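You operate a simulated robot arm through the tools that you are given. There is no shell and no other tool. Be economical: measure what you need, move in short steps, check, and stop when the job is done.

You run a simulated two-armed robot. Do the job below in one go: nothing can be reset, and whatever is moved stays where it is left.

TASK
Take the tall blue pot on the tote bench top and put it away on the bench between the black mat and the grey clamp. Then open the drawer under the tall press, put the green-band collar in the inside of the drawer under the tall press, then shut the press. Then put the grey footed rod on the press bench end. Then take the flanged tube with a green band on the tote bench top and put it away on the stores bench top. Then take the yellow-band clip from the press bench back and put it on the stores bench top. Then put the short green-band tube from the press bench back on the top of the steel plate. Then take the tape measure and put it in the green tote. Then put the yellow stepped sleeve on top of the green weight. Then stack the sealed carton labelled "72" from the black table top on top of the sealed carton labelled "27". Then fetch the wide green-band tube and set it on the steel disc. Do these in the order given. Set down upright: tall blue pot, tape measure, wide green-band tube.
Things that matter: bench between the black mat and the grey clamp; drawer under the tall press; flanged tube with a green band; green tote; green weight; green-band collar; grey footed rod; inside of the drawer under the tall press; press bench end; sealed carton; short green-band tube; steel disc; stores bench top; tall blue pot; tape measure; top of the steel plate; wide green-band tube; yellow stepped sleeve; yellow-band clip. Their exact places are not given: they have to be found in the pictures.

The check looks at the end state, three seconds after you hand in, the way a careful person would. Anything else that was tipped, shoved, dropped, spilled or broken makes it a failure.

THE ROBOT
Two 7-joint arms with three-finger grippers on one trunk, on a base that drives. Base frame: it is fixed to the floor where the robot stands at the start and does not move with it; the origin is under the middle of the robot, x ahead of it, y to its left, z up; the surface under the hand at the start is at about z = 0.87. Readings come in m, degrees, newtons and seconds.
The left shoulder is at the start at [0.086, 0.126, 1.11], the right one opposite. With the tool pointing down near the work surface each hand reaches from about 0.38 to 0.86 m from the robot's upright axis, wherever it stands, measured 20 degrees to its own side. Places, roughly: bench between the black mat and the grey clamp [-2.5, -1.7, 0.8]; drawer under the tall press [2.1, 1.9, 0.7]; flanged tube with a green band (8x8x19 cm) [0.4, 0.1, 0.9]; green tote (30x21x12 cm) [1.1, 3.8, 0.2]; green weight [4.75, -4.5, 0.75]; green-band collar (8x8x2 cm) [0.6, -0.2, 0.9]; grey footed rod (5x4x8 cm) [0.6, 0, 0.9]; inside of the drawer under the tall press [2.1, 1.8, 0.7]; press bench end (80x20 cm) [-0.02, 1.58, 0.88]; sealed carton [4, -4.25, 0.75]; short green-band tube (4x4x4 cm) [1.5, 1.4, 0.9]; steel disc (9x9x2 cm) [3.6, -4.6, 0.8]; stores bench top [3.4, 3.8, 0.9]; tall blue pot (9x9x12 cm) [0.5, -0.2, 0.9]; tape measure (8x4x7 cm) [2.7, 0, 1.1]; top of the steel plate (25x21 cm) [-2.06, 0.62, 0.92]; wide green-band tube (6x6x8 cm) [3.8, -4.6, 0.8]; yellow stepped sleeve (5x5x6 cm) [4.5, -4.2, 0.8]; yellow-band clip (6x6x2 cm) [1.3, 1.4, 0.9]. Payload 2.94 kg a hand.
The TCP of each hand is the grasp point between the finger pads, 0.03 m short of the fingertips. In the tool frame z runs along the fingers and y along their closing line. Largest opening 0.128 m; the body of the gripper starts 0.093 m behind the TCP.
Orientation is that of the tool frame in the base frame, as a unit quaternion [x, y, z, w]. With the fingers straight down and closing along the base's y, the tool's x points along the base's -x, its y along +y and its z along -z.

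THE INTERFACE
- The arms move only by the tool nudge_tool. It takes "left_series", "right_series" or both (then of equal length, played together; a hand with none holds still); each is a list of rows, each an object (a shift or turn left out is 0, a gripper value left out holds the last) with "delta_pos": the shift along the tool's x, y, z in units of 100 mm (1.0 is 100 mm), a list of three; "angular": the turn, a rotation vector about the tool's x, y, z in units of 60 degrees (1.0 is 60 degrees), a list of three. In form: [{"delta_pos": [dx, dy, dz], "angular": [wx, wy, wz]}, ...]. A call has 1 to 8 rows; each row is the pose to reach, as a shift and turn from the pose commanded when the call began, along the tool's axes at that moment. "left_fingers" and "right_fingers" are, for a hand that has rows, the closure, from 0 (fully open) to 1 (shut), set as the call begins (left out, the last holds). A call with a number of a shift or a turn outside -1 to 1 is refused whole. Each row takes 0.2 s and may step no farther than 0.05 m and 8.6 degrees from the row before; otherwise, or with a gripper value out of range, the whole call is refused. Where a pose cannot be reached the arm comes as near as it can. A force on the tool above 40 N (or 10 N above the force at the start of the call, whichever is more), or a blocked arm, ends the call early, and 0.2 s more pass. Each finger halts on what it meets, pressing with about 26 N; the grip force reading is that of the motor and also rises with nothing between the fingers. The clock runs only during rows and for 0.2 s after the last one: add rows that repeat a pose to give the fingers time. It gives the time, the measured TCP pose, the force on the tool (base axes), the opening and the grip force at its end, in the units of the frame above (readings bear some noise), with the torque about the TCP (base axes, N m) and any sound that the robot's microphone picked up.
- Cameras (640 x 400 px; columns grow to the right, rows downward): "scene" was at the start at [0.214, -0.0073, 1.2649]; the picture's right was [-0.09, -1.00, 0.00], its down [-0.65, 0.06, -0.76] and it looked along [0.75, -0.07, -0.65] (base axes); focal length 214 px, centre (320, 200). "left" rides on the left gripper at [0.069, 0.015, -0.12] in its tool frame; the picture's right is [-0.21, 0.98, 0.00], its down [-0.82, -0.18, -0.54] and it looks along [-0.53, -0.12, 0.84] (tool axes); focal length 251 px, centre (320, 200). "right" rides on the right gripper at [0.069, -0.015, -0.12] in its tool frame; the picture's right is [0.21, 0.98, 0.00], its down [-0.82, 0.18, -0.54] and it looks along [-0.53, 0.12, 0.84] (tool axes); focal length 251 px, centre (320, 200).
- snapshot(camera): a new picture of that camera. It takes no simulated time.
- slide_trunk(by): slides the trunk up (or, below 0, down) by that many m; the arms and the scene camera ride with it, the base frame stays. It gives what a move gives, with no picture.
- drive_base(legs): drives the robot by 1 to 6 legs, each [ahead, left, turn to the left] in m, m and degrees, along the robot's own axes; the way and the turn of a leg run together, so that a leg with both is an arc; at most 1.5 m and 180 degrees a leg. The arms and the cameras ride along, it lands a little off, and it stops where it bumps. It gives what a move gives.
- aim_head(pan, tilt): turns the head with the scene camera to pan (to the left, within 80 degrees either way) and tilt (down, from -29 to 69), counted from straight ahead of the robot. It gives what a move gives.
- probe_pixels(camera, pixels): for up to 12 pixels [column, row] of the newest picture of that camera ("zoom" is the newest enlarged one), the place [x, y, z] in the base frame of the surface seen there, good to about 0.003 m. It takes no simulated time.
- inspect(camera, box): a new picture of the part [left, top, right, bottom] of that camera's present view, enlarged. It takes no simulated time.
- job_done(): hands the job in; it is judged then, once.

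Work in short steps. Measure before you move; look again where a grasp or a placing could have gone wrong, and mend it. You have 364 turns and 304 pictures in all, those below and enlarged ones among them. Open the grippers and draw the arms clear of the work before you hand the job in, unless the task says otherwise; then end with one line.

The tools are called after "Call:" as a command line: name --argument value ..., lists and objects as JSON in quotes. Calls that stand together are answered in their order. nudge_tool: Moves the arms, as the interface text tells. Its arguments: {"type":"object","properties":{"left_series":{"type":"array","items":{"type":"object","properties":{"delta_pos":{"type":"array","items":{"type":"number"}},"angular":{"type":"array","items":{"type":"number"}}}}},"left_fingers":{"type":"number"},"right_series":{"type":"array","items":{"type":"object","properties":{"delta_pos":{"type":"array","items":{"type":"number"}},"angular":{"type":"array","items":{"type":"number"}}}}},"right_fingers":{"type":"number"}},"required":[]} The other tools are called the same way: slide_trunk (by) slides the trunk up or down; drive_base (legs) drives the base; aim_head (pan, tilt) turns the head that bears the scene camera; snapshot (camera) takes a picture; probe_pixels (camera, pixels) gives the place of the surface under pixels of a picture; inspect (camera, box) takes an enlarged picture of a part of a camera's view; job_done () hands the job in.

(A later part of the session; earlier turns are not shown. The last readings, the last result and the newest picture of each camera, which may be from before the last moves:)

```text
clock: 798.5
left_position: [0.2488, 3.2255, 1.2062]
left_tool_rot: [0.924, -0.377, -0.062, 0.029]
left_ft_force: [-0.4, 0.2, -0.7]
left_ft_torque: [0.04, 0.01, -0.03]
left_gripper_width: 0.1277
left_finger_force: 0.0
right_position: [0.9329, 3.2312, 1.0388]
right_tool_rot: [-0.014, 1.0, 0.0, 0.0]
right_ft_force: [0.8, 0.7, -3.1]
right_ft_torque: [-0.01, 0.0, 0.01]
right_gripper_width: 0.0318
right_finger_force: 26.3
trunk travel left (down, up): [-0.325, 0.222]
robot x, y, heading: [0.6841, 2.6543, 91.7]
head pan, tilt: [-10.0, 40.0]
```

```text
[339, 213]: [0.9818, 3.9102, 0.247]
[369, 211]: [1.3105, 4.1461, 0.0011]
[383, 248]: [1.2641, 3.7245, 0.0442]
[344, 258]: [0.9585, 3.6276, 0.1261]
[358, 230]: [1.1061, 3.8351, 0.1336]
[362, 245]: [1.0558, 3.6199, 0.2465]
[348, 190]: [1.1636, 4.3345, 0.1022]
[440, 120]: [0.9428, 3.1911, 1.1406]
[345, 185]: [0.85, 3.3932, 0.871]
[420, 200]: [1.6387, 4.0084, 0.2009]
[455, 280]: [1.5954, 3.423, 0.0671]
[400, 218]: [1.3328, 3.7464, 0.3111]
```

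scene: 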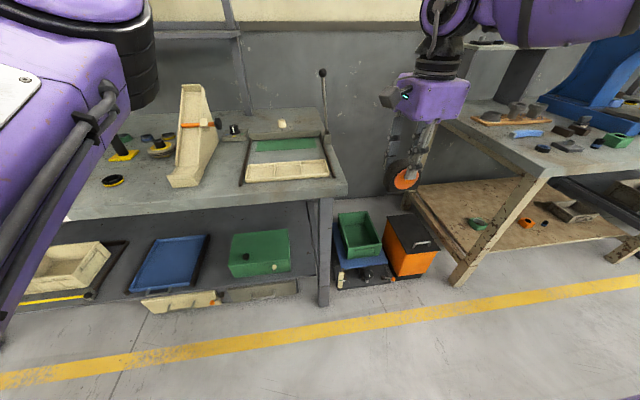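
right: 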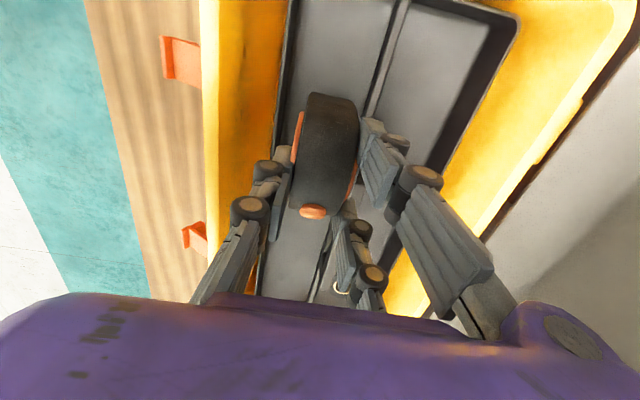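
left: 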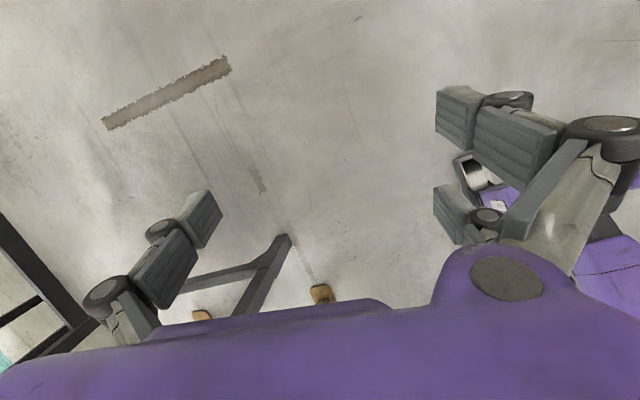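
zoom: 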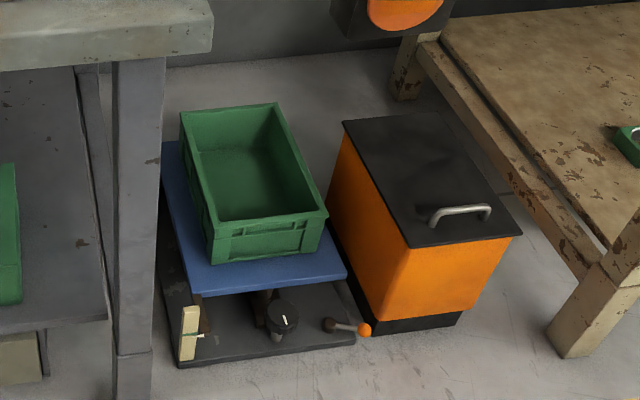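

Tote: rim 0.247, floor 0.134, x 0.97–1.17, y 3.62–3.92. I raise the left hand, then stand at about (1.36,3.12) with heading 130° so the left hand stays over the lane.

Call:
nudge_tool --left_series '[{"delta_pos": [0, 0, -0.4]}, {"delta_pos": [0, 0, -0.8]}, {"delta_pos": [0, 0, -1]}]'

Call:
drive_base --legs '[[0, -0.68, 0], [0, 0, 38], [0.3, -0.25, 0]]'

Call:
aim_head --pan -15 --tilt 45

Call:
snapshot --camera "scene"

```text
clock: 799.3
left_position: [0.2606, 3.224, 1.3007]
left_tool_rot: [0.924, -0.376, -0.062, 0.032]
left_ft_force: [-0.3, 0.2, 0.0]
left_ft_torque: [0.04, -0.01, 0.01]
left_gripper_width: 0.128
left_finger_force: 0.1
right_position: [0.9327, 3.2301, 1.04]
right_tool_rot: [-0.015, 1.0, -0.001, 0.0]
right_ft_force: [-0.5, -0.1, -2.7]
right_ft_torque: [0.01, 0.01, 0.03]
right_gripper_width: 0.0318
right_finger_force: 25.7
trunk travel left (down, up): [-0.325, 0.222]
robot x, y, heading: [0.6868, 2.6548, 91.6]
head pan, tilt: [-10.0, 40.0]
```

```text
clock: 809.9
left_position: [0.6605, 3.2384, 1.3037]
left_tool_rot: [0.997, -0.042, -0.049, 0.049]
left_ft_force: [-0.1, 0.3, -0.2]
left_ft_torque: [-0.02, -0.02, 0.01]
left_gripper_width: 0.128
left_finger_force: 0.0
right_position: [1.1745, 3.6692, 1.0406]
right_tool_rot: [-0.351, 0.937, 0.0, 0.0]
right_ft_force: [-0.5, -0.1, -3.3]
right_ft_torque: [-0.01, 0.0, -0.03]
right_gripper_width: 0.0314
right_finger_force: 26.6
trunk travel left (down, up): [-0.325, 0.222]
robot x, y, heading: [1.3536, 3.0647, 131.2]
head pan, tilt: [-10.0, 40.0]
```

```text
clock: 810.5
left_position: [0.6581, 3.239, 1.3019]
left_tool_rot: [0.997, -0.043, -0.049, 0.05]
left_ft_force: [0.5, 0.5, 0.0]
left_ft_torque: [-0.03, 0.01, -0.02]
left_gripper_width: 0.1278
left_finger_force: 0.1
right_position: [1.1753, 3.669, 1.0387]
right_tool_rot: [-0.351, 0.936, 0.0, 0.0]
right_ft_force: [0.9, 0.2, -2.4]
right_ft_torque: [-0.03, 0.0, 0.02]
right_gripper_width: 0.0316
right_finger_force: 25.9
trunk travel left (down, up): [-0.325, 0.222]
robot x, y, heading: [1.3532, 3.0671, 130.9]
head pan, tilt: [-15.0, 45.0]
```

```text
99 pictures are left
```

scene: 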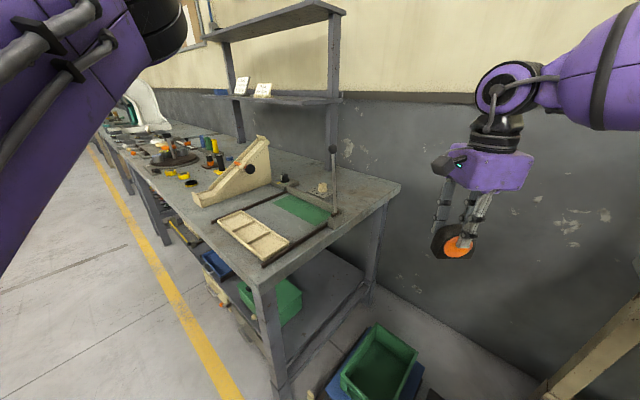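

Shift the base so the hand is over the tote, then lower the trunk fully.

Call:
drive_base --legs '[[0.11, 0.04, 0]]'

Call:
slide_trunk --by -0.16

Call:
snapshot --camera "scene"

Call:
slide_trunk --by -0.16

Call:
snapshot --camera "right"

Call:
snapshot --camera "scene"

```text
clock: 811.8
left_position: [0.5555, 3.2956, 1.3032]
left_tool_rot: [0.997, -0.041, -0.048, 0.05]
left_ft_force: [0.3, 0.0, 0.4]
left_ft_torque: [-0.01, -0.01, 0.03]
left_gripper_width: 0.1278
left_finger_force: 0.0
right_position: [1.0708, 3.7256, 1.04]
right_tool_rot: [-0.352, 0.936, 0.0, 0.0]
right_ft_force: [0.2, -0.1, -3.1]
right_ft_torque: [-0.05, -0.04, 0.02]
right_gripper_width: 0.0317
right_finger_force: 26.1
trunk travel left (down, up): [-0.325, 0.222]
robot x, y, heading: [1.2496, 3.1245, 131.5]
head pan, tilt: [-15.0, 45.0]
```

```text
clock: 813.6
left_position: [0.5545, 3.296, 1.14]
left_tool_rot: [0.997, -0.041, -0.046, 0.053]
left_ft_force: [0.5, -0.2, 1.1]
left_ft_torque: [0.04, 0.02, 0.04]
left_gripper_width: 0.1281
left_finger_force: 0.1
right_position: [1.0715, 3.7264, 0.8802]
right_tool_rot: [-0.352, 0.936, 0.002, 0.0]
right_ft_force: [0.3, 1.0, -3.0]
right_ft_torque: [0.01, 0.04, -0.03]
right_gripper_width: 0.0316
right_finger_force: 25.8
trunk travel left (down, up): [-0.165, 0.382]
robot x, y, heading: [1.2517, 3.1307, 131.0]
head pan, tilt: [-15.0, 45.0]
```

```text
98 pictures are left
```

scene: 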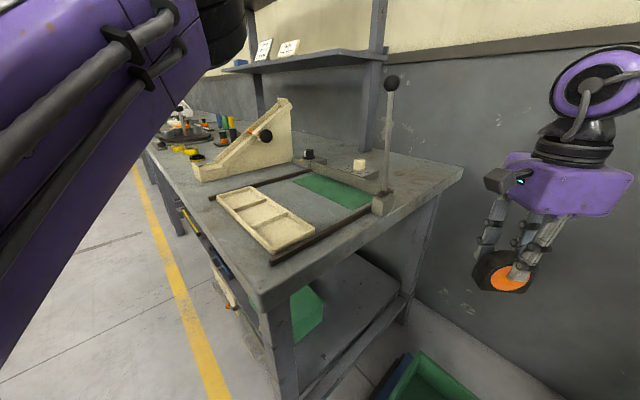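

```text
clock: 815.4
left_position: [0.5293, 3.3268, 0.9624]
left_tool_rot: [0.996, -0.043, -0.027, 0.074]
left_ft_force: [0.9, 0.7, -0.3]
left_ft_torque: [0.01, -0.01, 0.0]
left_gripper_width: 0.1281
left_finger_force: 0.0
right_position: [1.0702, 3.7261, 0.7206]
right_tool_rot: [-0.352, 0.936, 0.0, 0.0]
right_ft_force: [0.0, 1.1, -3.3]
right_ft_torque: [0.04, 0.02, -0.04]
right_gripper_width: 0.0318
right_finger_force: 26.0
trunk travel left (down, up): [-0.005, 0.542]
robot x, y, heading: [1.2489, 3.1246, 131.7]
head pan, tilt: [-15.0, 45.0]
```

```text
97 pictures are left
```

right: 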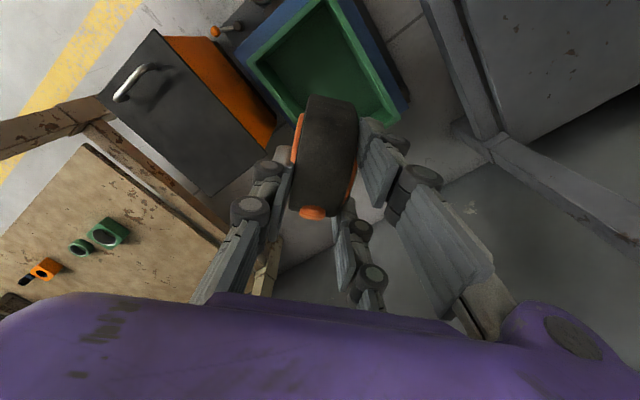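

```text
96 pictures are left
```

scene: 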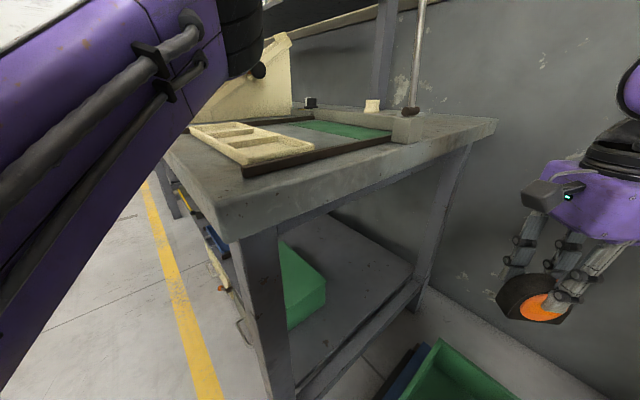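

The left arm's pose shifted slightly—its elbow may be touching something on the Parts bench. Raising the trunk a bit and looking.

Call:
slide_trunk --by 0.08

Call:
aim_head --pan 20 --tilt 20

Call:
snapshot --camera "scene"

Call:
snapshot --camera "left"

```text
clock: 816.6
left_position: [0.5423, 3.3097, 1.0415]
left_tool_rot: [0.996, -0.042, -0.037, 0.066]
left_ft_force: [0.4, 0.1, 0.1]
left_ft_torque: [-0.01, 0.0, -0.04]
left_gripper_width: 0.1278
left_finger_force: 0.0
right_position: [1.0698, 3.7266, 0.7982]
right_tool_rot: [-0.353, 0.936, 0.0, 0.0]
right_ft_force: [1.0, 0.3, -3.3]
right_ft_torque: [-0.02, -0.01, -0.01]
right_gripper_width: 0.0317
right_finger_force: 26.0
trunk travel left (down, up): [-0.085, 0.462]
robot x, y, heading: [1.2464, 3.1228, 131.3]
head pan, tilt: [-15.0, 45.0]
```

```text
clock: 817.6
left_position: [0.5444, 3.3093, 1.0455]
left_tool_rot: [0.996, -0.043, -0.041, 0.062]
left_ft_force: [-0.1, 0.0, -0.4]
left_ft_torque: [-0.01, 0.02, 0.01]
left_gripper_width: 0.1279
left_finger_force: 0.0
right_position: [1.0706, 3.7278, 0.8003]
right_tool_rot: [-0.352, 0.936, 0.0, 0.0]
right_ft_force: [-0.8, -0.6, -2.0]
right_ft_torque: [-0.03, 0.01, -0.03]
right_gripper_width: 0.0317
right_finger_force: 26.0
trunk travel left (down, up): [-0.085, 0.462]
robot x, y, heading: [1.2474, 3.1235, 131.5]
head pan, tilt: [20.0, 20.0]
```

```text
95 pictures are left
```

scene: 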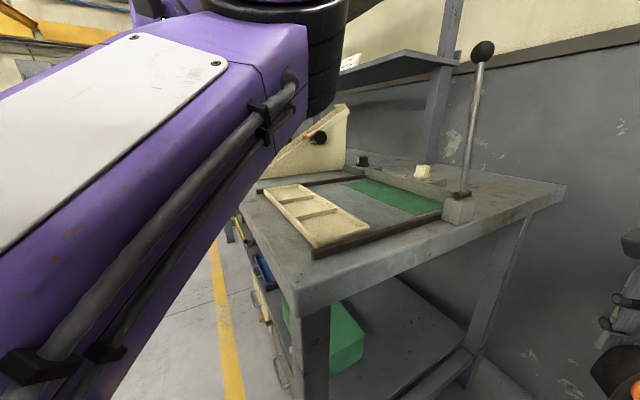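

```text
94 pictures are left
```

left: 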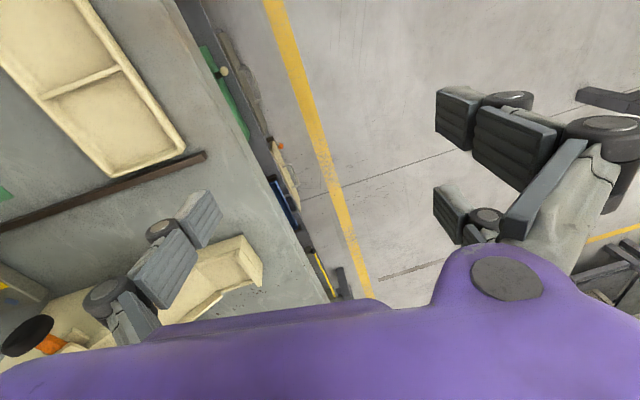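

The left fingers were near the cream bracket on the Parts bench. I pull the left hand back and up, away from the bench.

Call:
nudge_tool --left_series '[{"delta_pos": [0.25, 0.23, -0.2]}, {"delta_pos": [0.5, 0.46, -0.4]}, {"delta_pos": [0.73, 0.69, -0.5]}, {"delta_pos": [0.9, 0.85, -0.6]}]'

Call:
aim_head --pan 60 --tilt 25

Call:
snapshot --camera "scene"

Call:
snapshot --camera "left"

```text
clock: 818.6
left_position: [0.6287, 3.2136, 1.0616]
left_tool_rot: [0.996, -0.042, -0.042, 0.065]
left_ft_force: [-0.2, 0.5, -0.3]
left_ft_torque: [0.02, 0.0, 0.02]
left_gripper_width: 0.1279
left_finger_force: 0.0
left hand out of reach, approached as far as the arm can: row 1, 2, 3, 4
right_position: [1.0706, 3.7278, 0.801]
right_tool_rot: [-0.352, 0.936, 0.0, 0.0]
right_ft_force: [0.1, -0.8, -2.9]
right_ft_torque: [0.0, 0.03, -0.03]
right_gripper_width: 0.0318
right_finger_force: 25.9
trunk travel left (down, up): [-0.085, 0.462]
robot x, y, heading: [1.2475, 3.1227, 131.2]
head pan, tilt: [20.0, 20.0]
```

```text
clock: 819.7
left_position: [0.6285, 3.214, 1.0602]
left_tool_rot: [0.996, -0.043, -0.042, 0.066]
left_ft_force: [-0.6, 0.1, 0.4]
left_ft_torque: [-0.04, 0.04, 0.02]
left_gripper_width: 0.128
left_finger_force: 0.1
right_position: [1.0687, 3.7258, 0.8003]
right_tool_rot: [-0.352, 0.936, 0.0, 0.0]
right_ft_force: [-0.1, -0.7, -3.5]
right_ft_torque: [0.02, 0.0, 0.01]
right_gripper_width: 0.0316
right_finger_force: 26.9
trunk travel left (down, up): [-0.085, 0.462]
robot x, y, heading: [1.2489, 3.1273, 131.3]
head pan, tilt: [60.0, 25.0]
```

```text
93 pictures are left
```

scene: 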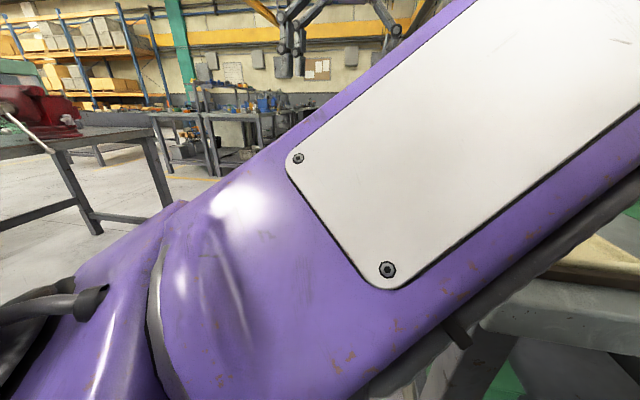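

```text
92 pictures are left
```

left: 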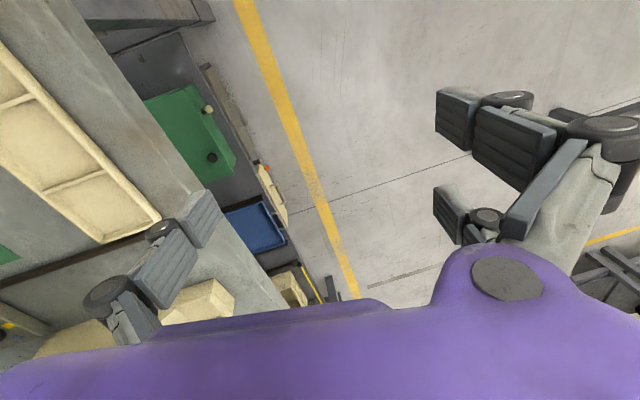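

The left hand is now clear of the bench. Continue: lower the right arm step by step.

Call:
aim_head --pan -20 --tilt 50

Call:
nudge_tool --right_series '[{"delta_pos": [0, 0, 0.4]}, {"delta_pos": [0, 0, 0.8]}, {"delta_pos": [0, 0, 1]}]'

Call:
nudge_tool --right_series '[{"delta_pos": [0, 0, 0.4]}, {"delta_pos": [0, 0, 0.8]}, {"delta_pos": [0, 0, 1]}]'

Call:
snapshot --camera "scene"

Call:
snapshot --camera "right"

```text
clock: 821.2
left_position: [0.6284, 3.2144, 1.0604]
left_tool_rot: [0.996, -0.042, -0.042, 0.066]
left_ft_force: [0.4, 0.1, 0.1]
left_ft_torque: [0.01, -0.01, 0.0]
left_gripper_width: 0.1281
left_finger_force: 0.1
right_position: [1.0703, 3.7264, 0.7991]
right_tool_rot: [-0.352, 0.936, 0.0, 0.0]
right_ft_force: [0.1, -1.2, -1.8]
right_ft_torque: [-0.04, -0.03, 0.01]
right_gripper_width: 0.0318
right_finger_force: 26.1
trunk travel left (down, up): [-0.085, 0.462]
robot x, y, heading: [1.2477, 3.1267, 131.3]
head pan, tilt: [-20.0, 50.0]
```

```text
clock: 822.0
left_position: [0.6285, 3.2142, 1.0603]
left_tool_rot: [0.996, -0.042, -0.042, 0.065]
left_ft_force: [1.3, 0.8, -0.3]
left_ft_torque: [0.03, 0.02, -0.01]
left_gripper_width: 0.1278
left_finger_force: 0.1
right_position: [1.0687, 3.7268, 0.699]
right_tool_rot: [-0.352, 0.936, 0.0, -0.001]
right_ft_force: [-0.1, -0.1, -1.7]
right_ft_torque: [0.01, -0.04, 0.02]
right_gripper_width: 0.0317
right_finger_force: 26.1
trunk travel left (down, up): [-0.085, 0.462]
robot x, y, heading: [1.2508, 3.1241, 131.3]
head pan, tilt: [-20.0, 50.0]
```

```text
clock: 822.8
left_position: [0.6284, 3.2153, 1.0605]
left_tool_rot: [0.996, -0.043, -0.042, 0.066]
left_ft_force: [0.1, 0.2, -0.2]
left_ft_torque: [0.01, 0.01, -0.02]
left_gripper_width: 0.1279
left_finger_force: 0.1
right_position: [1.0709, 3.7272, 0.5993]
right_tool_rot: [-0.352, 0.936, -0.001, 0.0]
right_ft_force: [0.2, -0.5, -2.3]
right_ft_torque: [-0.01, -0.03, -0.02]
right_gripper_width: 0.0316
right_finger_force: 26.4
trunk travel left (down, up): [-0.085, 0.462]
robot x, y, heading: [1.2511, 3.1246, 131.3]
head pan, tilt: [-20.0, 50.0]
```

```text
91 pictures are left
```

scene: 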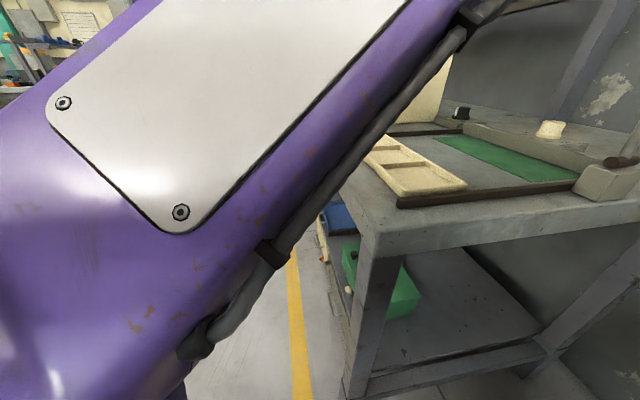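

```text
90 pictures are left
```

right: 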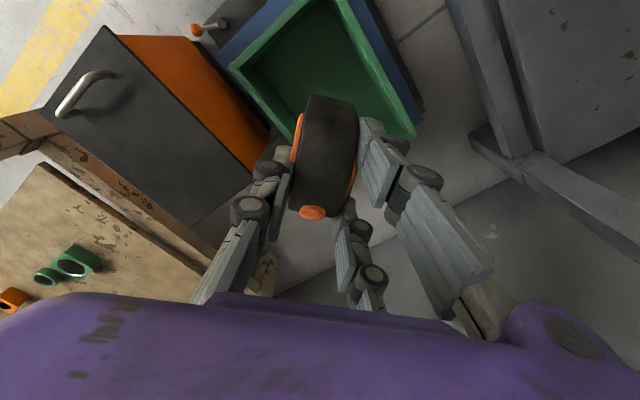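

Lowering on: no limit yet.

Call:
nudge_tool --right_series '[{"delta_pos": [0, 0, 0.4]}, {"delta_pos": [0, 0, 0.8]}, {"delta_pos": [0, 0, 1]}]'

Call:
nudge_tool --right_series '[{"delta_pos": [0, 0, 0.4]}, {"delta_pos": [0, 0, 0.8]}, {"delta_pos": [0, 0, 1]}]'

Call:
snapshot --camera "right"

```text
clock: 823.6
left_position: [0.6289, 3.2145, 1.0606]
left_tool_rot: [0.996, -0.042, -0.042, 0.065]
left_ft_force: [0.5, 0.4, -0.4]
left_ft_torque: [0.0, 0.01, 0.01]
left_gripper_width: 0.1279
left_finger_force: 0.1
right_position: [1.0716, 3.7269, 0.499]
right_tool_rot: [-0.352, 0.936, 0.0, 0.001]
right_ft_force: [0.4, -0.1, -2.2]
right_ft_torque: [-0.01, -0.01, 0.0]
right_gripper_width: 0.0317
right_finger_force: 26.2
trunk travel left (down, up): [-0.085, 0.462]
robot x, y, heading: [1.2477, 3.1282, 131.4]
head pan, tilt: [-20.0, 50.0]
```

```text
clock: 824.4
left_position: [0.6283, 3.2134, 1.0611]
left_tool_rot: [0.996, -0.043, -0.042, 0.065]
left_ft_force: [-0.3, 1.0, 0.7]
left_ft_torque: [-0.01, 0.01, -0.01]
left_gripper_width: 0.128
left_finger_force: 0.0
right_position: [1.0716, 3.7258, 0.4005]
right_tool_rot: [-0.352, 0.936, -0.001, -0.001]
right_ft_force: [0.5, -0.6, -2.8]
right_ft_torque: [-0.01, -0.03, -0.01]
right_gripper_width: 0.0317
right_finger_force: 25.9
trunk travel left (down, up): [-0.085, 0.462]
robot x, y, heading: [1.2496, 3.126, 131.4]
head pan, tilt: [-20.0, 50.0]
```

```text
89 pictures are left
```

right: 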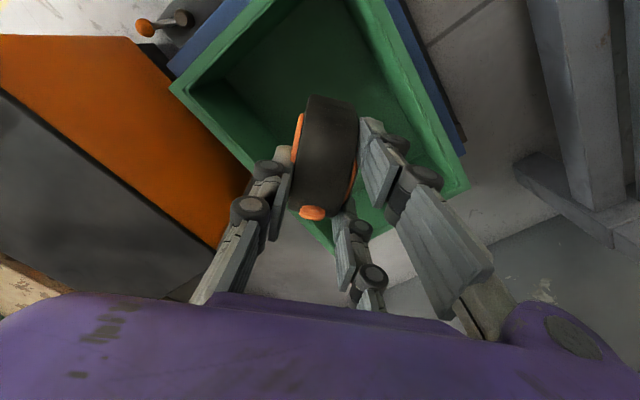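

By coordinates the tape is well inside the tote. Lowering to near the floor.

Call:
nudge_tool --right_series '[{"delta_pos": [0, 0, 0.4]}, {"delta_pos": [0, 0, 0.8]}, {"delta_pos": [0, 0, 1]}]'

Call:
nudge_tool --right_series '[{"delta_pos": [0, 0, 0.3]}, {"delta_pos": [0, 0, 0.6]}, {"delta_pos": [0, 0, 0.85]}]'

Call:
snapshot --camera "right"

```text
clock: 825.2
left_position: [0.6291, 3.2141, 1.0605]
left_tool_rot: [0.996, -0.043, -0.042, 0.065]
left_ft_force: [0.8, 0.0, 0.3]
left_ft_torque: [0.01, 0.04, 0.01]
left_gripper_width: 0.1282
left_finger_force: 0.0
right_position: [1.0805, 3.7259, 0.3163]
right_tool_rot: [-0.351, 0.936, 0.001, -0.001]
right_ft_force: [-0.2, 0.4, -2.6]
right_ft_torque: [0.0, -0.03, -0.02]
right_gripper_width: 0.0318
right_finger_force: 26.0
right hand out of reach, approached as far as the arm can: row 3
trunk travel left (down, up): [-0.085, 0.462]
robot x, y, heading: [1.2488, 3.1263, 131.4]
head pan, tilt: [-20.0, 50.0]
```

```text
clock: 826.0
left_position: [0.6285, 3.2142, 1.0596]
left_tool_rot: [0.996, -0.043, -0.041, 0.066]
left_ft_force: [-1.4, 0.4, 0.5]
left_ft_torque: [-0.01, 0.03, 0.0]
left_gripper_width: 0.1281
left_finger_force: 0.0
right_position: [1.1112, 3.7241, 0.2956]
right_tool_rot: [-0.352, 0.936, 0.001, -0.001]
right_ft_force: [0.0, 0.0, -2.1]
right_ft_torque: [0.01, 0.0, 0.01]
right_gripper_width: 0.0315
right_finger_force: 26.6
right hand out of reach, approached as far as the arm can: row 1, 2, 3
trunk travel left (down, up): [-0.085, 0.462]
robot x, y, heading: [1.2494, 3.1268, 131.3]
head pan, tilt: [-20.0, 50.0]
```

```text
88 pictures are left
```

right: 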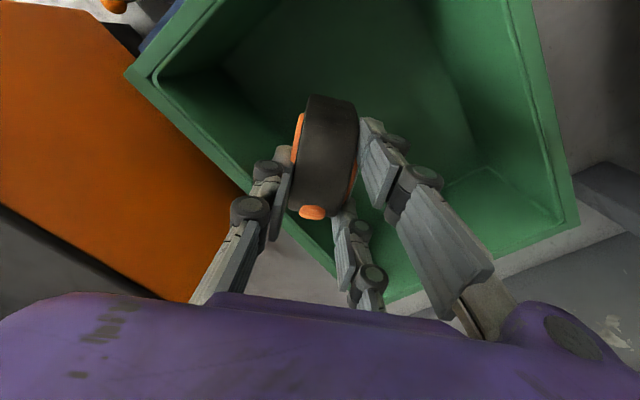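

Reach limit; the hand drifted 4 cm toward the tote's right wall. Shift the base slightly, then use the remaining trunk travel.

Call:
drive_base --legs '[[0.028, 0.03, 0]]'

Call:
slide_trunk --by -0.06

Call:
snapshot --camera "right"

```text
clock: 826.9
left_position: [0.5877, 3.2163, 1.0603]
left_tool_rot: [0.996, -0.044, -0.042, 0.065]
left_ft_force: [-0.9, 0.2, 0.6]
left_ft_torque: [0.03, -0.02, 0.0]
left_gripper_width: 0.1279
left_finger_force: 0.0
right_position: [1.0712, 3.7262, 0.2953]
right_tool_rot: [-0.351, 0.936, 0.0, -0.002]
right_ft_force: [-0.2, 0.1, -3.2]
right_ft_torque: [0.01, 0.0, 0.0]
right_gripper_width: 0.0316
right_finger_force: 25.9
trunk travel left (down, up): [-0.085, 0.462]
robot x, y, heading: [1.2069, 3.1308, 131.4]
head pan, tilt: [-20.0, 50.0]
```

```text
clock: 827.9
left_position: [0.5876, 3.2155, 0.9991]
left_tool_rot: [0.996, -0.043, -0.044, 0.067]
left_ft_force: [-0.4, -0.3, -0.1]
left_ft_torque: [0.05, -0.02, 0.01]
left_gripper_width: 0.128
left_finger_force: 0.1
right_position: [1.0723, 3.7251, 0.2352]
right_tool_rot: [-0.351, 0.936, 0.0, -0.001]
right_ft_force: [0.8, -0.1, -3.8]
right_ft_torque: [0.02, 0.03, 0.0]
right_gripper_width: 0.0318
right_finger_force: 25.6
trunk travel left (down, up): [-0.025, 0.522]
robot x, y, heading: [1.2103, 3.1271, 131.1]
head pan, tilt: [-20.0, 50.0]
```

```text
87 pictures are left
```

right: 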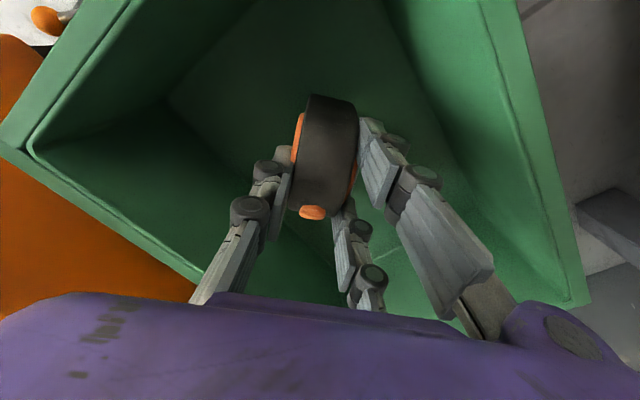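

Call:
slide_trunk --by -0.023

Call:
nudge_tool --right_series '[{"delta_pos": [0.05, 0, 0.05]}, {"delta_pos": [0.1, 0, 0.1]}]'

```text
clock: 828.6
left_position: [0.5862, 3.2156, 0.9756]
left_tool_rot: [0.996, -0.043, -0.043, 0.067]
left_ft_force: [0.4, -0.7, 0.8]
left_ft_torque: [-0.01, -0.01, 0.0]
left_gripper_width: 0.1279
left_finger_force: 0.0
right_position: [1.071, 3.7263, 0.2145]
right_tool_rot: [-0.351, 0.936, 0.001, -0.001]
right_ft_force: [-0.3, -0.5, -2.4]
right_ft_torque: [-0.04, 0.03, -0.02]
right_gripper_width: 0.0319
right_finger_force: 25.7
trunk travel left (down, up): [-0.002, 0.545]
robot x, y, heading: [1.207, 3.1248, 131.2]
head pan, tilt: [-20.0, 50.0]
```

```text
clock: 829.2
left_position: [0.5875, 3.216, 0.976]
left_tool_rot: [0.996, -0.044, -0.043, 0.068]
left_ft_force: [0.7, -1.0, -0.4]
left_ft_torque: [-0.02, -0.03, -0.03]
left_gripper_width: 0.128
left_finger_force: 0.1
right_position: [1.0696, 3.7235, 0.2133]
right_tool_rot: [-0.35, 0.937, 0.0, -0.002]
right_ft_force: [0.3, 0.6, -2.4]
right_ft_torque: [-0.02, 0.04, 0.02]
right_gripper_width: 0.0317
right_finger_force: 26.2
right hand out of reach, approached as far as the arm can: row 1, 2
trunk travel left (down, up): [-0.002, 0.545]
robot x, y, heading: [1.2066, 3.127, 131.2]
head pan, tilt: [-20.0, 50.0]
```

About 9 mm remain. Drawing the hand 3 cm toward the robot should allow reaching lower.

Call:
nudge_tool --right_series '[{"delta_pos": [0, -0.15, 0.03]}, {"delta_pos": [0, -0.3, 0.06]}, {"delta_pos": [0, -0.3, 0.1]}, {"delta_pos": [0, -0.3, 0.12]}]'

```text
clock: 830.2
left_position: [0.5876, 3.2173, 0.9768]
left_tool_rot: [0.996, -0.043, -0.043, 0.066]
left_ft_force: [0.6, 0.1, 0.0]
left_ft_torque: [-0.01, -0.01, 0.01]
left_gripper_width: 0.1281
left_finger_force: 0.2
right_position: [1.0913, 3.7001, 0.2047]
right_tool_rot: [-0.351, 0.936, 0.001, 0.0]
right_ft_force: [-0.6, -0.4, -2.2]
right_ft_torque: [0.0, -0.02, 0.0]
right_gripper_width: 0.0319
right_finger_force: 26.1
trunk travel left (down, up): [-0.002, 0.545]
robot x, y, heading: [1.2093, 3.124, 131.4]
head pan, tilt: [-20.0, 50.0]
```

Now it reaches lower; small steps to contact.

Call:
nudge_tool --right_series '[{"delta_pos": [0, -0.03, 0.03]}, {"delta_pos": [0, -0.05, 0.05]}, {"delta_pos": [0, -0.06, 0.08]}]'

Call:
snapshot --camera "right"

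```text
clock: 831.0
left_position: [0.5882, 3.2158, 0.9763]
left_tool_rot: [0.996, -0.044, -0.044, 0.067]
left_ft_force: [0.3, -0.1, -0.2]
left_ft_torque: [0.03, 0.0, 0.02]
left_gripper_width: 0.1281
left_finger_force: 0.1
right_position: [1.0961, 3.6976, 0.2026]
right_tool_rot: [-0.351, 0.936, 0.001, -0.001]
right_ft_force: [-0.6, 0.4, -2.0]
right_ft_torque: [-0.02, 0.0, -0.03]
right_gripper_width: 0.0318
right_finger_force: 26.1
right hand out of reach, approached as far as the arm can: row 1, 2, 3
trunk travel left (down, up): [-0.002, 0.545]
robot x, y, heading: [1.207, 3.1237, 131.2]
head pan, tilt: [-20.0, 50.0]
```

```text
86 pictures are left
```

right: 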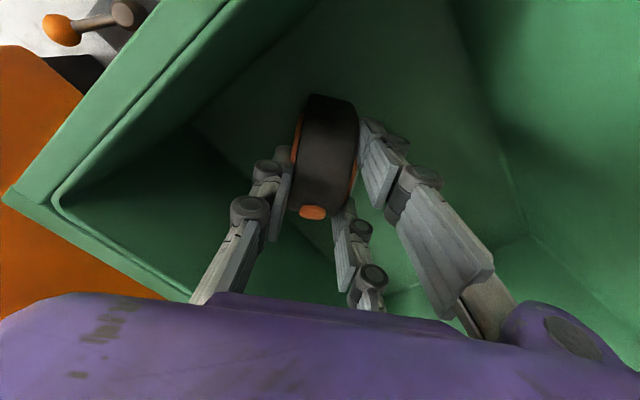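

Practically at floor height. One more small attempt lower.

Call:
nudge_tool --right_series '[{"delta_pos": [0, -0.1, 0.02]}, {"delta_pos": [0, -0.15, 0.05]}, {"delta_pos": [0, -0.2, 0.07]}]'

```text
clock: 831.8
left_position: [0.589, 3.2152, 0.9764]
left_tool_rot: [0.996, -0.043, -0.043, 0.066]
left_ft_force: [0.2, 0.6, 0.1]
left_ft_torque: [-0.02, 0.0, 0.0]
left_gripper_width: 0.1278
left_finger_force: 0.1
right_position: [1.1102, 3.6833, 0.1986]
right_tool_rot: [-0.351, 0.936, 0.001, -0.003]
right_ft_force: [-2.1, 2.7, 12.0]
right_ft_torque: [0.04, 0.01, -0.02]
right_gripper_width: 0.0318
right_finger_force: 26.0
right hand out of reach, approached as far as the arm can: row 3
trunk travel left (down, up): [-0.002, 0.545]
robot x, y, heading: [1.2071, 3.1272, 131.1]
head pan, tilt: [-20.0, 50.0]
```

Floor contact. Opening slightly (walls are close) and lifting straight up.

Call:
nudge_tool --right_series '[{"delta_pos": [0, 0, 0]}, {"delta_pos": [0, 0, 0]}, {"delta_pos": [0, 0.05, -0.3]}, {"delta_pos": [0, 0.1, -0.7]}, {"delta_pos": [0, 0.1, -1]}]' --right_fingers 0.6

Call:
snapshot --camera "right"

```text
clock: 833.0
left_position: [0.5876, 3.2154, 0.9761]
left_tool_rot: [0.996, -0.044, -0.043, 0.066]
left_ft_force: [1.1, 0.3, 0.0]
left_ft_torque: [-0.01, 0.02, 0.02]
left_gripper_width: 0.1278
left_finger_force: 0.1
right_position: [1.1045, 3.6892, 0.299]
right_tool_rot: [-0.351, 0.937, 0.0, -0.001]
right_ft_force: [-0.4, 0.8, 0.1]
right_ft_torque: [-0.03, 0.0, 0.0]
right_gripper_width: 0.0512
right_finger_force: 0.1
trunk travel left (down, up): [-0.002, 0.545]
robot x, y, heading: [1.2076, 3.1267, 131.1]
head pan, tilt: [-20.0, 50.0]
```

```text
85 pictures are left
```

right: 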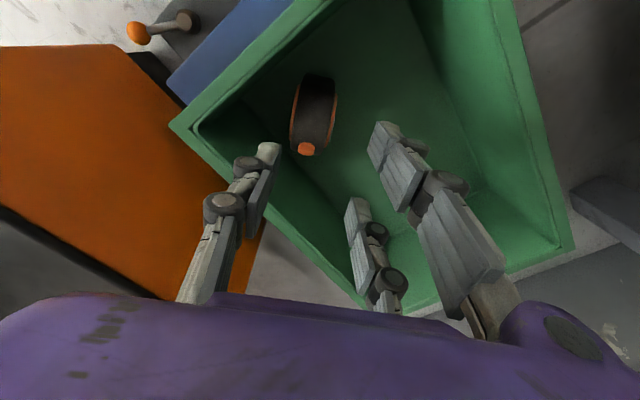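

Tape is upright in the tote. Raising the trunk and the hand back to travel height.

Call:
slide_trunk --by 0.323

Call:
nudge_tool --right_series '[{"delta_pos": [0, 0, -0.45]}, {"delta_pos": [0, 0, -0.9]}, {"delta_pos": [0, 0, -1]}]'

Call:
nudge_tool --right_series '[{"delta_pos": [0, 0, -0.45]}, {"delta_pos": [0, 0, -0.9]}, {"delta_pos": [0, 0, -1]}]'

Call:
nudge_tool --right_series '[{"delta_pos": [0, 0, -0.45]}, {"delta_pos": [0, 0, -0.9]}, {"delta_pos": [0, 0, -1]}]'

Call:
nudge_tool --right_series '[{"delta_pos": [0, 0, -0.45]}, {"delta_pos": [0, 0, -0.9]}, {"delta_pos": [0, 0, -1]}]'

Call:
drive_base --legs '[[-0.3, 0, 0], [0, 0.1, -38]]'

Call:
aim_head --pan 0 --tilt 40

Call:
snapshot --camera "scene"

```text
clock: 836.2
left_position: [0.5868, 3.2155, 1.2978]
left_tool_rot: [0.996, -0.044, -0.042, 0.067]
left_ft_force: [0.7, 0.7, 0.5]
left_ft_torque: [-0.04, 0.02, 0.01]
left_gripper_width: 0.1279
left_finger_force: 0.0
right_position: [1.1054, 3.6899, 0.6213]
right_tool_rot: [-0.351, 0.936, -0.001, -0.001]
right_ft_force: [0.1, -0.1, -0.4]
right_ft_torque: [0.02, -0.01, -0.02]
right_gripper_width: 0.0513
right_finger_force: 0.1
trunk travel left (down, up): [-0.325, 0.222]
robot x, y, heading: [1.2103, 3.1269, 131.2]
head pan, tilt: [-20.0, 50.0]
```

```text
clock: 837.0
left_position: [0.5895, 3.2153, 1.299]
left_tool_rot: [0.996, -0.043, -0.043, 0.066]
left_ft_force: [-0.3, -0.3, -0.8]
left_ft_torque: [0.03, 0.02, -0.01]
left_gripper_width: 0.1277
left_finger_force: 0.1
right_position: [1.1061, 3.6909, 0.7221]
right_tool_rot: [-0.351, 0.936, 0.0, 0.0]
right_ft_force: [1.5, -0.2, -0.2]
right_ft_torque: [0.01, -0.01, 0.01]
right_gripper_width: 0.0514
right_finger_force: 0.0
trunk travel left (down, up): [-0.325, 0.222]
robot x, y, heading: [1.2074, 3.1302, 131.4]
head pan, tilt: [-20.0, 50.0]
```

```text
clock: 837.8
left_position: [0.587, 3.2151, 1.2984]
left_tool_rot: [0.996, -0.044, -0.044, 0.066]
left_ft_force: [-0.2, -0.4, -0.6]
left_ft_torque: [0.0, 0.03, -0.02]
left_gripper_width: 0.1281
left_finger_force: 0.0
right_position: [1.108, 3.691, 0.8222]
right_tool_rot: [-0.351, 0.936, -0.001, 0.0]
right_ft_force: [0.1, -0.3, 0.9]
right_ft_torque: [-0.03, 0.03, -0.03]
right_gripper_width: 0.0513
right_finger_force: 0.1
trunk travel left (down, up): [-0.325, 0.222]
robot x, y, heading: [1.2074, 3.1245, 131.4]
head pan, tilt: [-20.0, 50.0]
```

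```text
clock: 838.6
left_position: [0.5879, 3.2166, 1.2995]
left_tool_rot: [0.996, -0.044, -0.043, 0.066]
left_ft_force: [0.6, -0.5, 0.0]
left_ft_torque: [0.0, -0.02, 0.04]
left_gripper_width: 0.1282
left_finger_force: 0.0
right_position: [1.1053, 3.6908, 0.9219]
right_tool_rot: [-0.351, 0.936, -0.001, -0.001]
right_ft_force: [0.1, -0.4, -1.2]
right_ft_torque: [0.01, 0.0, 0.0]
right_gripper_width: 0.0511
right_finger_force: 0.0
trunk travel left (down, up): [-0.325, 0.222]
robot x, y, heading: [1.2053, 3.1228, 131.4]
head pan, tilt: [-20.0, 50.0]
```

```text
clock: 839.4
left_position: [0.5875, 3.2158, 1.2991]
left_tool_rot: [0.996, -0.043, -0.042, 0.065]
left_ft_force: [-0.1, 0.2, -0.4]
left_ft_torque: [0.0, 0.01, -0.01]
left_gripper_width: 0.1282
left_finger_force: 0.0
right_position: [1.1063, 3.6899, 1.0239]
right_tool_rot: [-0.351, 0.936, -0.001, -0.001]
right_ft_force: [0.1, 0.9, -1.2]
right_ft_torque: [-0.03, -0.02, -0.02]
right_gripper_width: 0.0509
right_finger_force: 0.1
trunk travel left (down, up): [-0.325, 0.222]
robot x, y, heading: [1.204, 3.1226, 131.2]
head pan, tilt: [-20.0, 50.0]
```

```text
clock: 843.3
left_position: [0.8842, 3.314, 1.2986]
left_tool_rot: [0.927, -0.366, -0.062, 0.049]
left_ft_force: [-0.4, -0.8, -0.5]
left_ft_torque: [-0.01, -0.01, 0.01]
left_gripper_width: 0.128
left_finger_force: 0.0
right_position: [1.5849, 3.3668, 1.0227]
right_tool_rot: [-0.027, 1.0, 0.001, -0.001]
right_ft_force: [0.1, 0.3, 0.7]
right_ft_torque: [0.03, 0.01, -0.01]
right_gripper_width: 0.0511
right_finger_force: 0.0
trunk travel left (down, up): [-0.325, 0.222]
robot x, y, heading: [1.3188, 2.8583, 93.0]
head pan, tilt: [-20.0, 50.0]
```

```text
clock: 844.1
left_position: [0.884, 3.3134, 1.2987]
left_tool_rot: [0.928, -0.365, -0.063, 0.049]
left_ft_force: [-0.2, -0.6, -0.2]
left_ft_torque: [0.01, 0.01, -0.01]
left_gripper_width: 0.1279
left_finger_force: 0.0
right_position: [1.5864, 3.3681, 1.0227]
right_tool_rot: [-0.028, 1.0, -0.001, -0.002]
right_ft_force: [0.3, -0.4, 0.4]
right_ft_torque: [-0.01, 0.03, 0.02]
right_gripper_width: 0.0511
right_finger_force: 0.1
trunk travel left (down, up): [-0.325, 0.222]
robot x, y, heading: [1.3199, 2.8602, 93.2]
head pan, tilt: [0.0, 40.0]
```

```text
84 pictures are left
```

scene: 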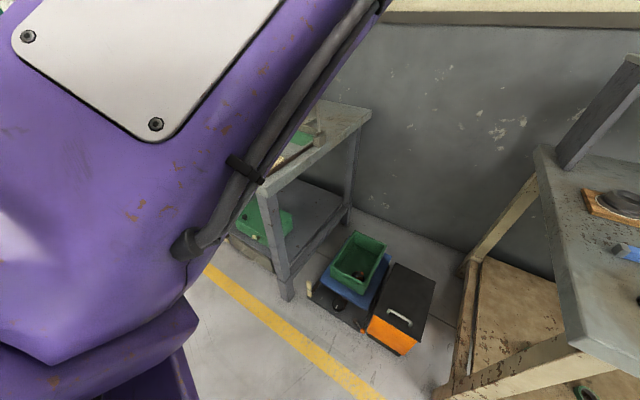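

Left arm obstructs the view. First turn east in the lane, undo the right hand's yaw and restore the left arm's earlier pose.

Call:
drive_base --legs '[[-0.22, 0, 0], [0, 0, -93]]'

Call:
nudge_tool --left_series '[{"delta_pos": [-0.25, -0.23, 0.2]}, {"delta_pos": [-0.5, -0.46, 0.4]}, {"delta_pos": [-0.75, -0.69, 0.6]}, {"delta_pos": [-0.9, -0.85, 0.8]}, {"delta_pos": [-0.9, -0.85, 0.9]}, {"delta_pos": [-0.9, -0.85, 0.9]}]' --right_series '[{"angular": [0, 0, -0.125]}, {"angular": [0, 0, -0.25]}, {"angular": [0, 0, -0.375]}, {"angular": [0, 0, -0.5]}, {"angular": [0, 0, -0.625]}, {"angular": [0, 0, -0.75]}]' --right_fingers 0.3

Call:
nudge_tool --right_series '[{"angular": [0, 0, -0.125]}, {"angular": [0, 0, -0.25]}, {"angular": [0, 0, -0.375]}, {"angular": [0, 0, -0.5]}, {"angular": [0, 0, -0.625]}, {"angular": [0, 0, -0.75]}]'

Call:
nudge_tool --right_series '[{"delta_pos": [0, 0, -0.4]}, {"delta_pos": [0, 0, -0.8]}, {"delta_pos": [0, 0.3, -0.9]}, {"delta_pos": [0, 0.6, -0.9]}]'

Call:
aim_head --pan 0 --tilt 15

Call:
snapshot --camera "scene"

```text
clock: 849.8
left_position: [1.8115, 3.0402, 1.2991]
left_tool_rot: [-0.365, 0.928, 0.079, 0.013]
left_ft_force: [0.0, -0.9, -0.3]
left_ft_torque: [0.03, -0.04, 0.01]
left_gripper_width: 0.128
left_finger_force: 0.1
right_position: [1.8156, 2.3362, 1.0232]
right_tool_rot: [0.713, 0.701, 0.001, 0.0]
right_ft_force: [-0.1, -0.5, -0.6]
right_ft_torque: [0.01, -0.01, 0.03]
right_gripper_width: 0.0511
right_finger_force: 0.1
trunk travel left (down, up): [-0.325, 0.222]
robot x, y, heading: [1.3302, 2.6385, -0.8]
head pan, tilt: [0.0, 40.0]
```

```text
clock: 851.2
left_position: [1.9347, 3.0542, 1.2045]
left_tool_rot: [-0.364, 0.928, 0.078, 0.012]
left_ft_force: [-0.8, 0.6, 0.2]
left_ft_torque: [0.02, 0.04, -0.01]
left_gripper_width: 0.1278
left_finger_force: 0.0
right_position: [1.8158, 2.3361, 1.023]
right_tool_rot: [0.389, 0.921, 0.001, 0.0]
right_ft_force: [-0.3, 1.2, -0.4]
right_ft_torque: [-0.02, -0.01, 0.02]
right_gripper_width: 0.0896
right_finger_force: 0.0
trunk travel left (down, up): [-0.325, 0.222]
robot x, y, heading: [1.3279, 2.6402, -0.9]
head pan, tilt: [0.0, 40.0]
```

```text
clock: 852.6
left_position: [1.9343, 3.054, 1.2058]
left_tool_rot: [-0.365, 0.927, 0.079, 0.012]
left_ft_force: [-0.1, 0.3, -0.5]
left_ft_torque: [-0.02, 0.02, -0.02]
left_gripper_width: 0.1279
left_finger_force: 0.0
right_position: [1.8164, 2.3356, 1.0227]
right_tool_rot: [0.008, 1.0, 0.0, 0.001]
right_ft_force: [0.0, 1.0, -0.2]
right_ft_torque: [-0.01, -0.02, -0.02]
right_gripper_width: 0.0897
right_finger_force: 0.0
trunk travel left (down, up): [-0.325, 0.222]
robot x, y, heading: [1.3318, 2.6411, -0.8]
head pan, tilt: [0.0, 40.0]
```

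```text
clock: 853.6
left_position: [1.9337, 3.0546, 1.2042]
left_tool_rot: [-0.365, 0.928, 0.077, 0.012]
left_ft_force: [0.6, -0.6, -1.2]
left_ft_torque: [0.0, 0.01, -0.04]
left_gripper_width: 0.1279
left_finger_force: 0.1
right_position: [1.8184, 2.3977, 1.1123]
right_tool_rot: [0.009, 1.0, 0.0, 0.0]
right_ft_force: [-0.1, 0.0, 0.7]
right_ft_torque: [-0.02, -0.02, 0.0]
right_gripper_width: 0.0899
right_finger_force: 0.0
trunk travel left (down, up): [-0.325, 0.222]
robot x, y, heading: [1.3293, 2.643, -1.1]
head pan, tilt: [0.0, 40.0]
```

```text
clock: 854.5
left_position: [1.9346, 3.054, 1.2051]
left_tool_rot: [-0.365, 0.928, 0.078, 0.012]
left_ft_force: [-0.1, 0.2, -0.4]
left_ft_torque: [-0.04, -0.04, 0.0]
left_gripper_width: 0.128
left_finger_force: 0.2
right_position: [1.8185, 2.3961, 1.1128]
right_tool_rot: [0.008, 1.0, 0.001, 0.0]
right_ft_force: [-0.7, -0.9, 0.3]
right_ft_torque: [-0.01, -0.01, -0.02]
right_gripper_width: 0.0896
right_finger_force: 0.1
trunk travel left (down, up): [-0.325, 0.222]
robot x, y, heading: [1.3276, 2.6381, -0.9]
head pan, tilt: [0.0, 15.0]
```

```text
83 pictures are left
```

scene: 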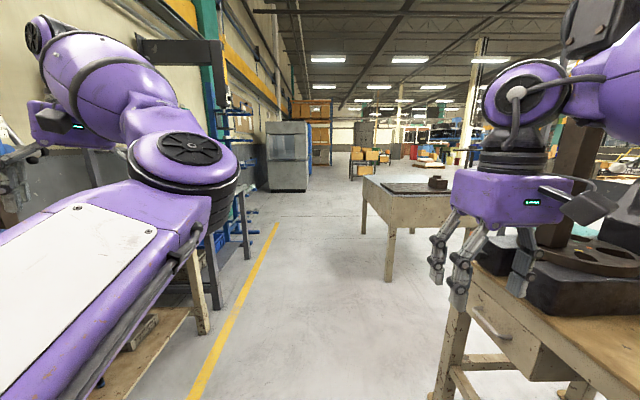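

East is open beyond the next table. Driving east to x≈4.7, then turning south to look.

Call:
drive_base --legs '[[1.2, 0, 0.9], [1.2, 0, 0], [1.0, 0, 0], [0, 0, -90]]'

Call:
aim_head --pan -15 --tilt 15

Call:
snapshot --camera "scene"

```text
clock: 874.8
left_position: [5.1678, 2.0303, 1.2055]
left_tool_rot: [0.382, 0.921, 0.048, 0.063]
left_ft_force: [0.4, -0.2, 0.5]
left_ft_torque: [0.01, -0.03, -0.02]
left_gripper_width: 0.1278
left_finger_force: 0.0
right_position: [4.5068, 2.1232, 1.1142]
right_tool_rot: [0.701, 0.713, 0.0, 0.001]
right_ft_force: [-0.3, -0.1, -0.1]
right_ft_torque: [-0.03, -0.01, 0.0]
right_gripper_width: 0.0897
right_finger_force: 0.1
trunk travel left (down, up): [-0.325, 0.222]
robot x, y, heading: [4.7292, 2.6235, -89.1]
head pan, tilt: [0.0, 15.0]
```

```text
clock: 875.6
left_position: [5.1676, 2.0307, 1.2061]
left_tool_rot: [0.382, 0.921, 0.048, 0.063]
left_ft_force: [-1.1, 0.0, 0.1]
left_ft_torque: [0.0, 0.01, 0.01]
left_gripper_width: 0.128
left_finger_force: 0.1
right_position: [4.5077, 2.1235, 1.1141]
right_tool_rot: [0.701, 0.713, 0.0, 0.001]
right_ft_force: [-0.1, -1.2, 0.2]
right_ft_torque: [-0.02, 0.04, 0.0]
right_gripper_width: 0.0895
right_finger_force: 0.1
trunk travel left (down, up): [-0.325, 0.222]
robot x, y, heading: [4.735, 2.6207, -89.1]
head pan, tilt: [-15.0, 15.0]
```

```text
82 pictures are left
```

scene: 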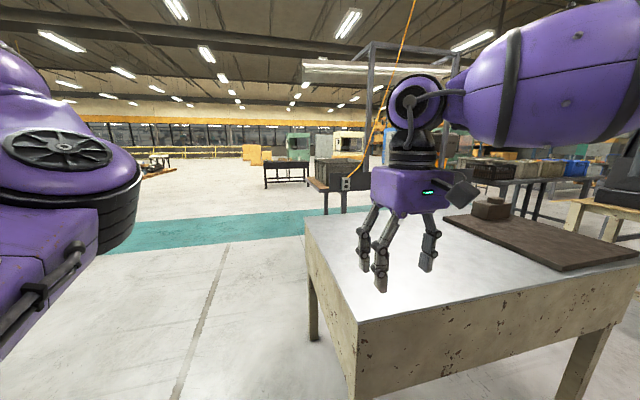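

The bench is close on my right; I strafe east 0.5 m, then drive south.

Call:
drive_base --legs '[[0, 0.5, -0.9], [1.4, 0, 0], [1.4, 0, 0], [1.4, 0, 0], [0.8, 0, 0]]'

Call:
aim_head --pan -10 --tilt 20

Call:
snapshot --camera "scene"

```text
clock: 903.9
left_position: [5.9026, -2.9108, 1.2056]
left_tool_rot: [0.358, 0.93, 0.049, 0.062]
left_ft_force: [0.2, 0.8, -0.4]
left_ft_torque: [0.02, 0.03, -0.02]
left_gripper_width: 0.1279
left_finger_force: 0.0
right_position: [5.2355, -2.853, 1.1123]
right_tool_rot: [0.682, 0.732, 0.001, 0.002]
right_ft_force: [0.0, -0.3, 1.0]
right_ft_torque: [0.04, 0.0, -0.01]
right_gripper_width: 0.0896
right_finger_force: 0.1
trunk travel left (down, up): [-0.325, 0.222]
robot x, y, heading: [5.4345, -2.3455, -85.9]
head pan, tilt: [-15.0, 15.0]
```

```text
clock: 904.6
left_position: [5.9017, -2.9107, 1.2055]
left_tool_rot: [0.357, 0.931, 0.05, 0.062]
left_ft_force: [0.1, -0.6, -0.7]
left_ft_torque: [0.01, 0.03, -0.01]
left_gripper_width: 0.1278
left_finger_force: 0.1
right_position: [5.237, -2.8529, 1.1125]
right_tool_rot: [0.682, 0.731, 0.001, 0.001]
right_ft_force: [0.1, 0.4, 0.3]
right_ft_torque: [-0.02, 0.02, -0.02]
right_gripper_width: 0.0897
right_finger_force: 0.0
trunk travel left (down, up): [-0.325, 0.222]
robot x, y, heading: [5.4335, -2.343, -85.9]
head pan, tilt: [-10.0, 20.0]
```

```text
81 pictures are left
```

scene: 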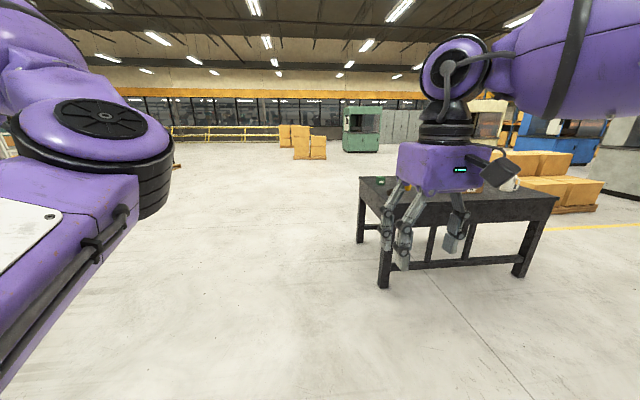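

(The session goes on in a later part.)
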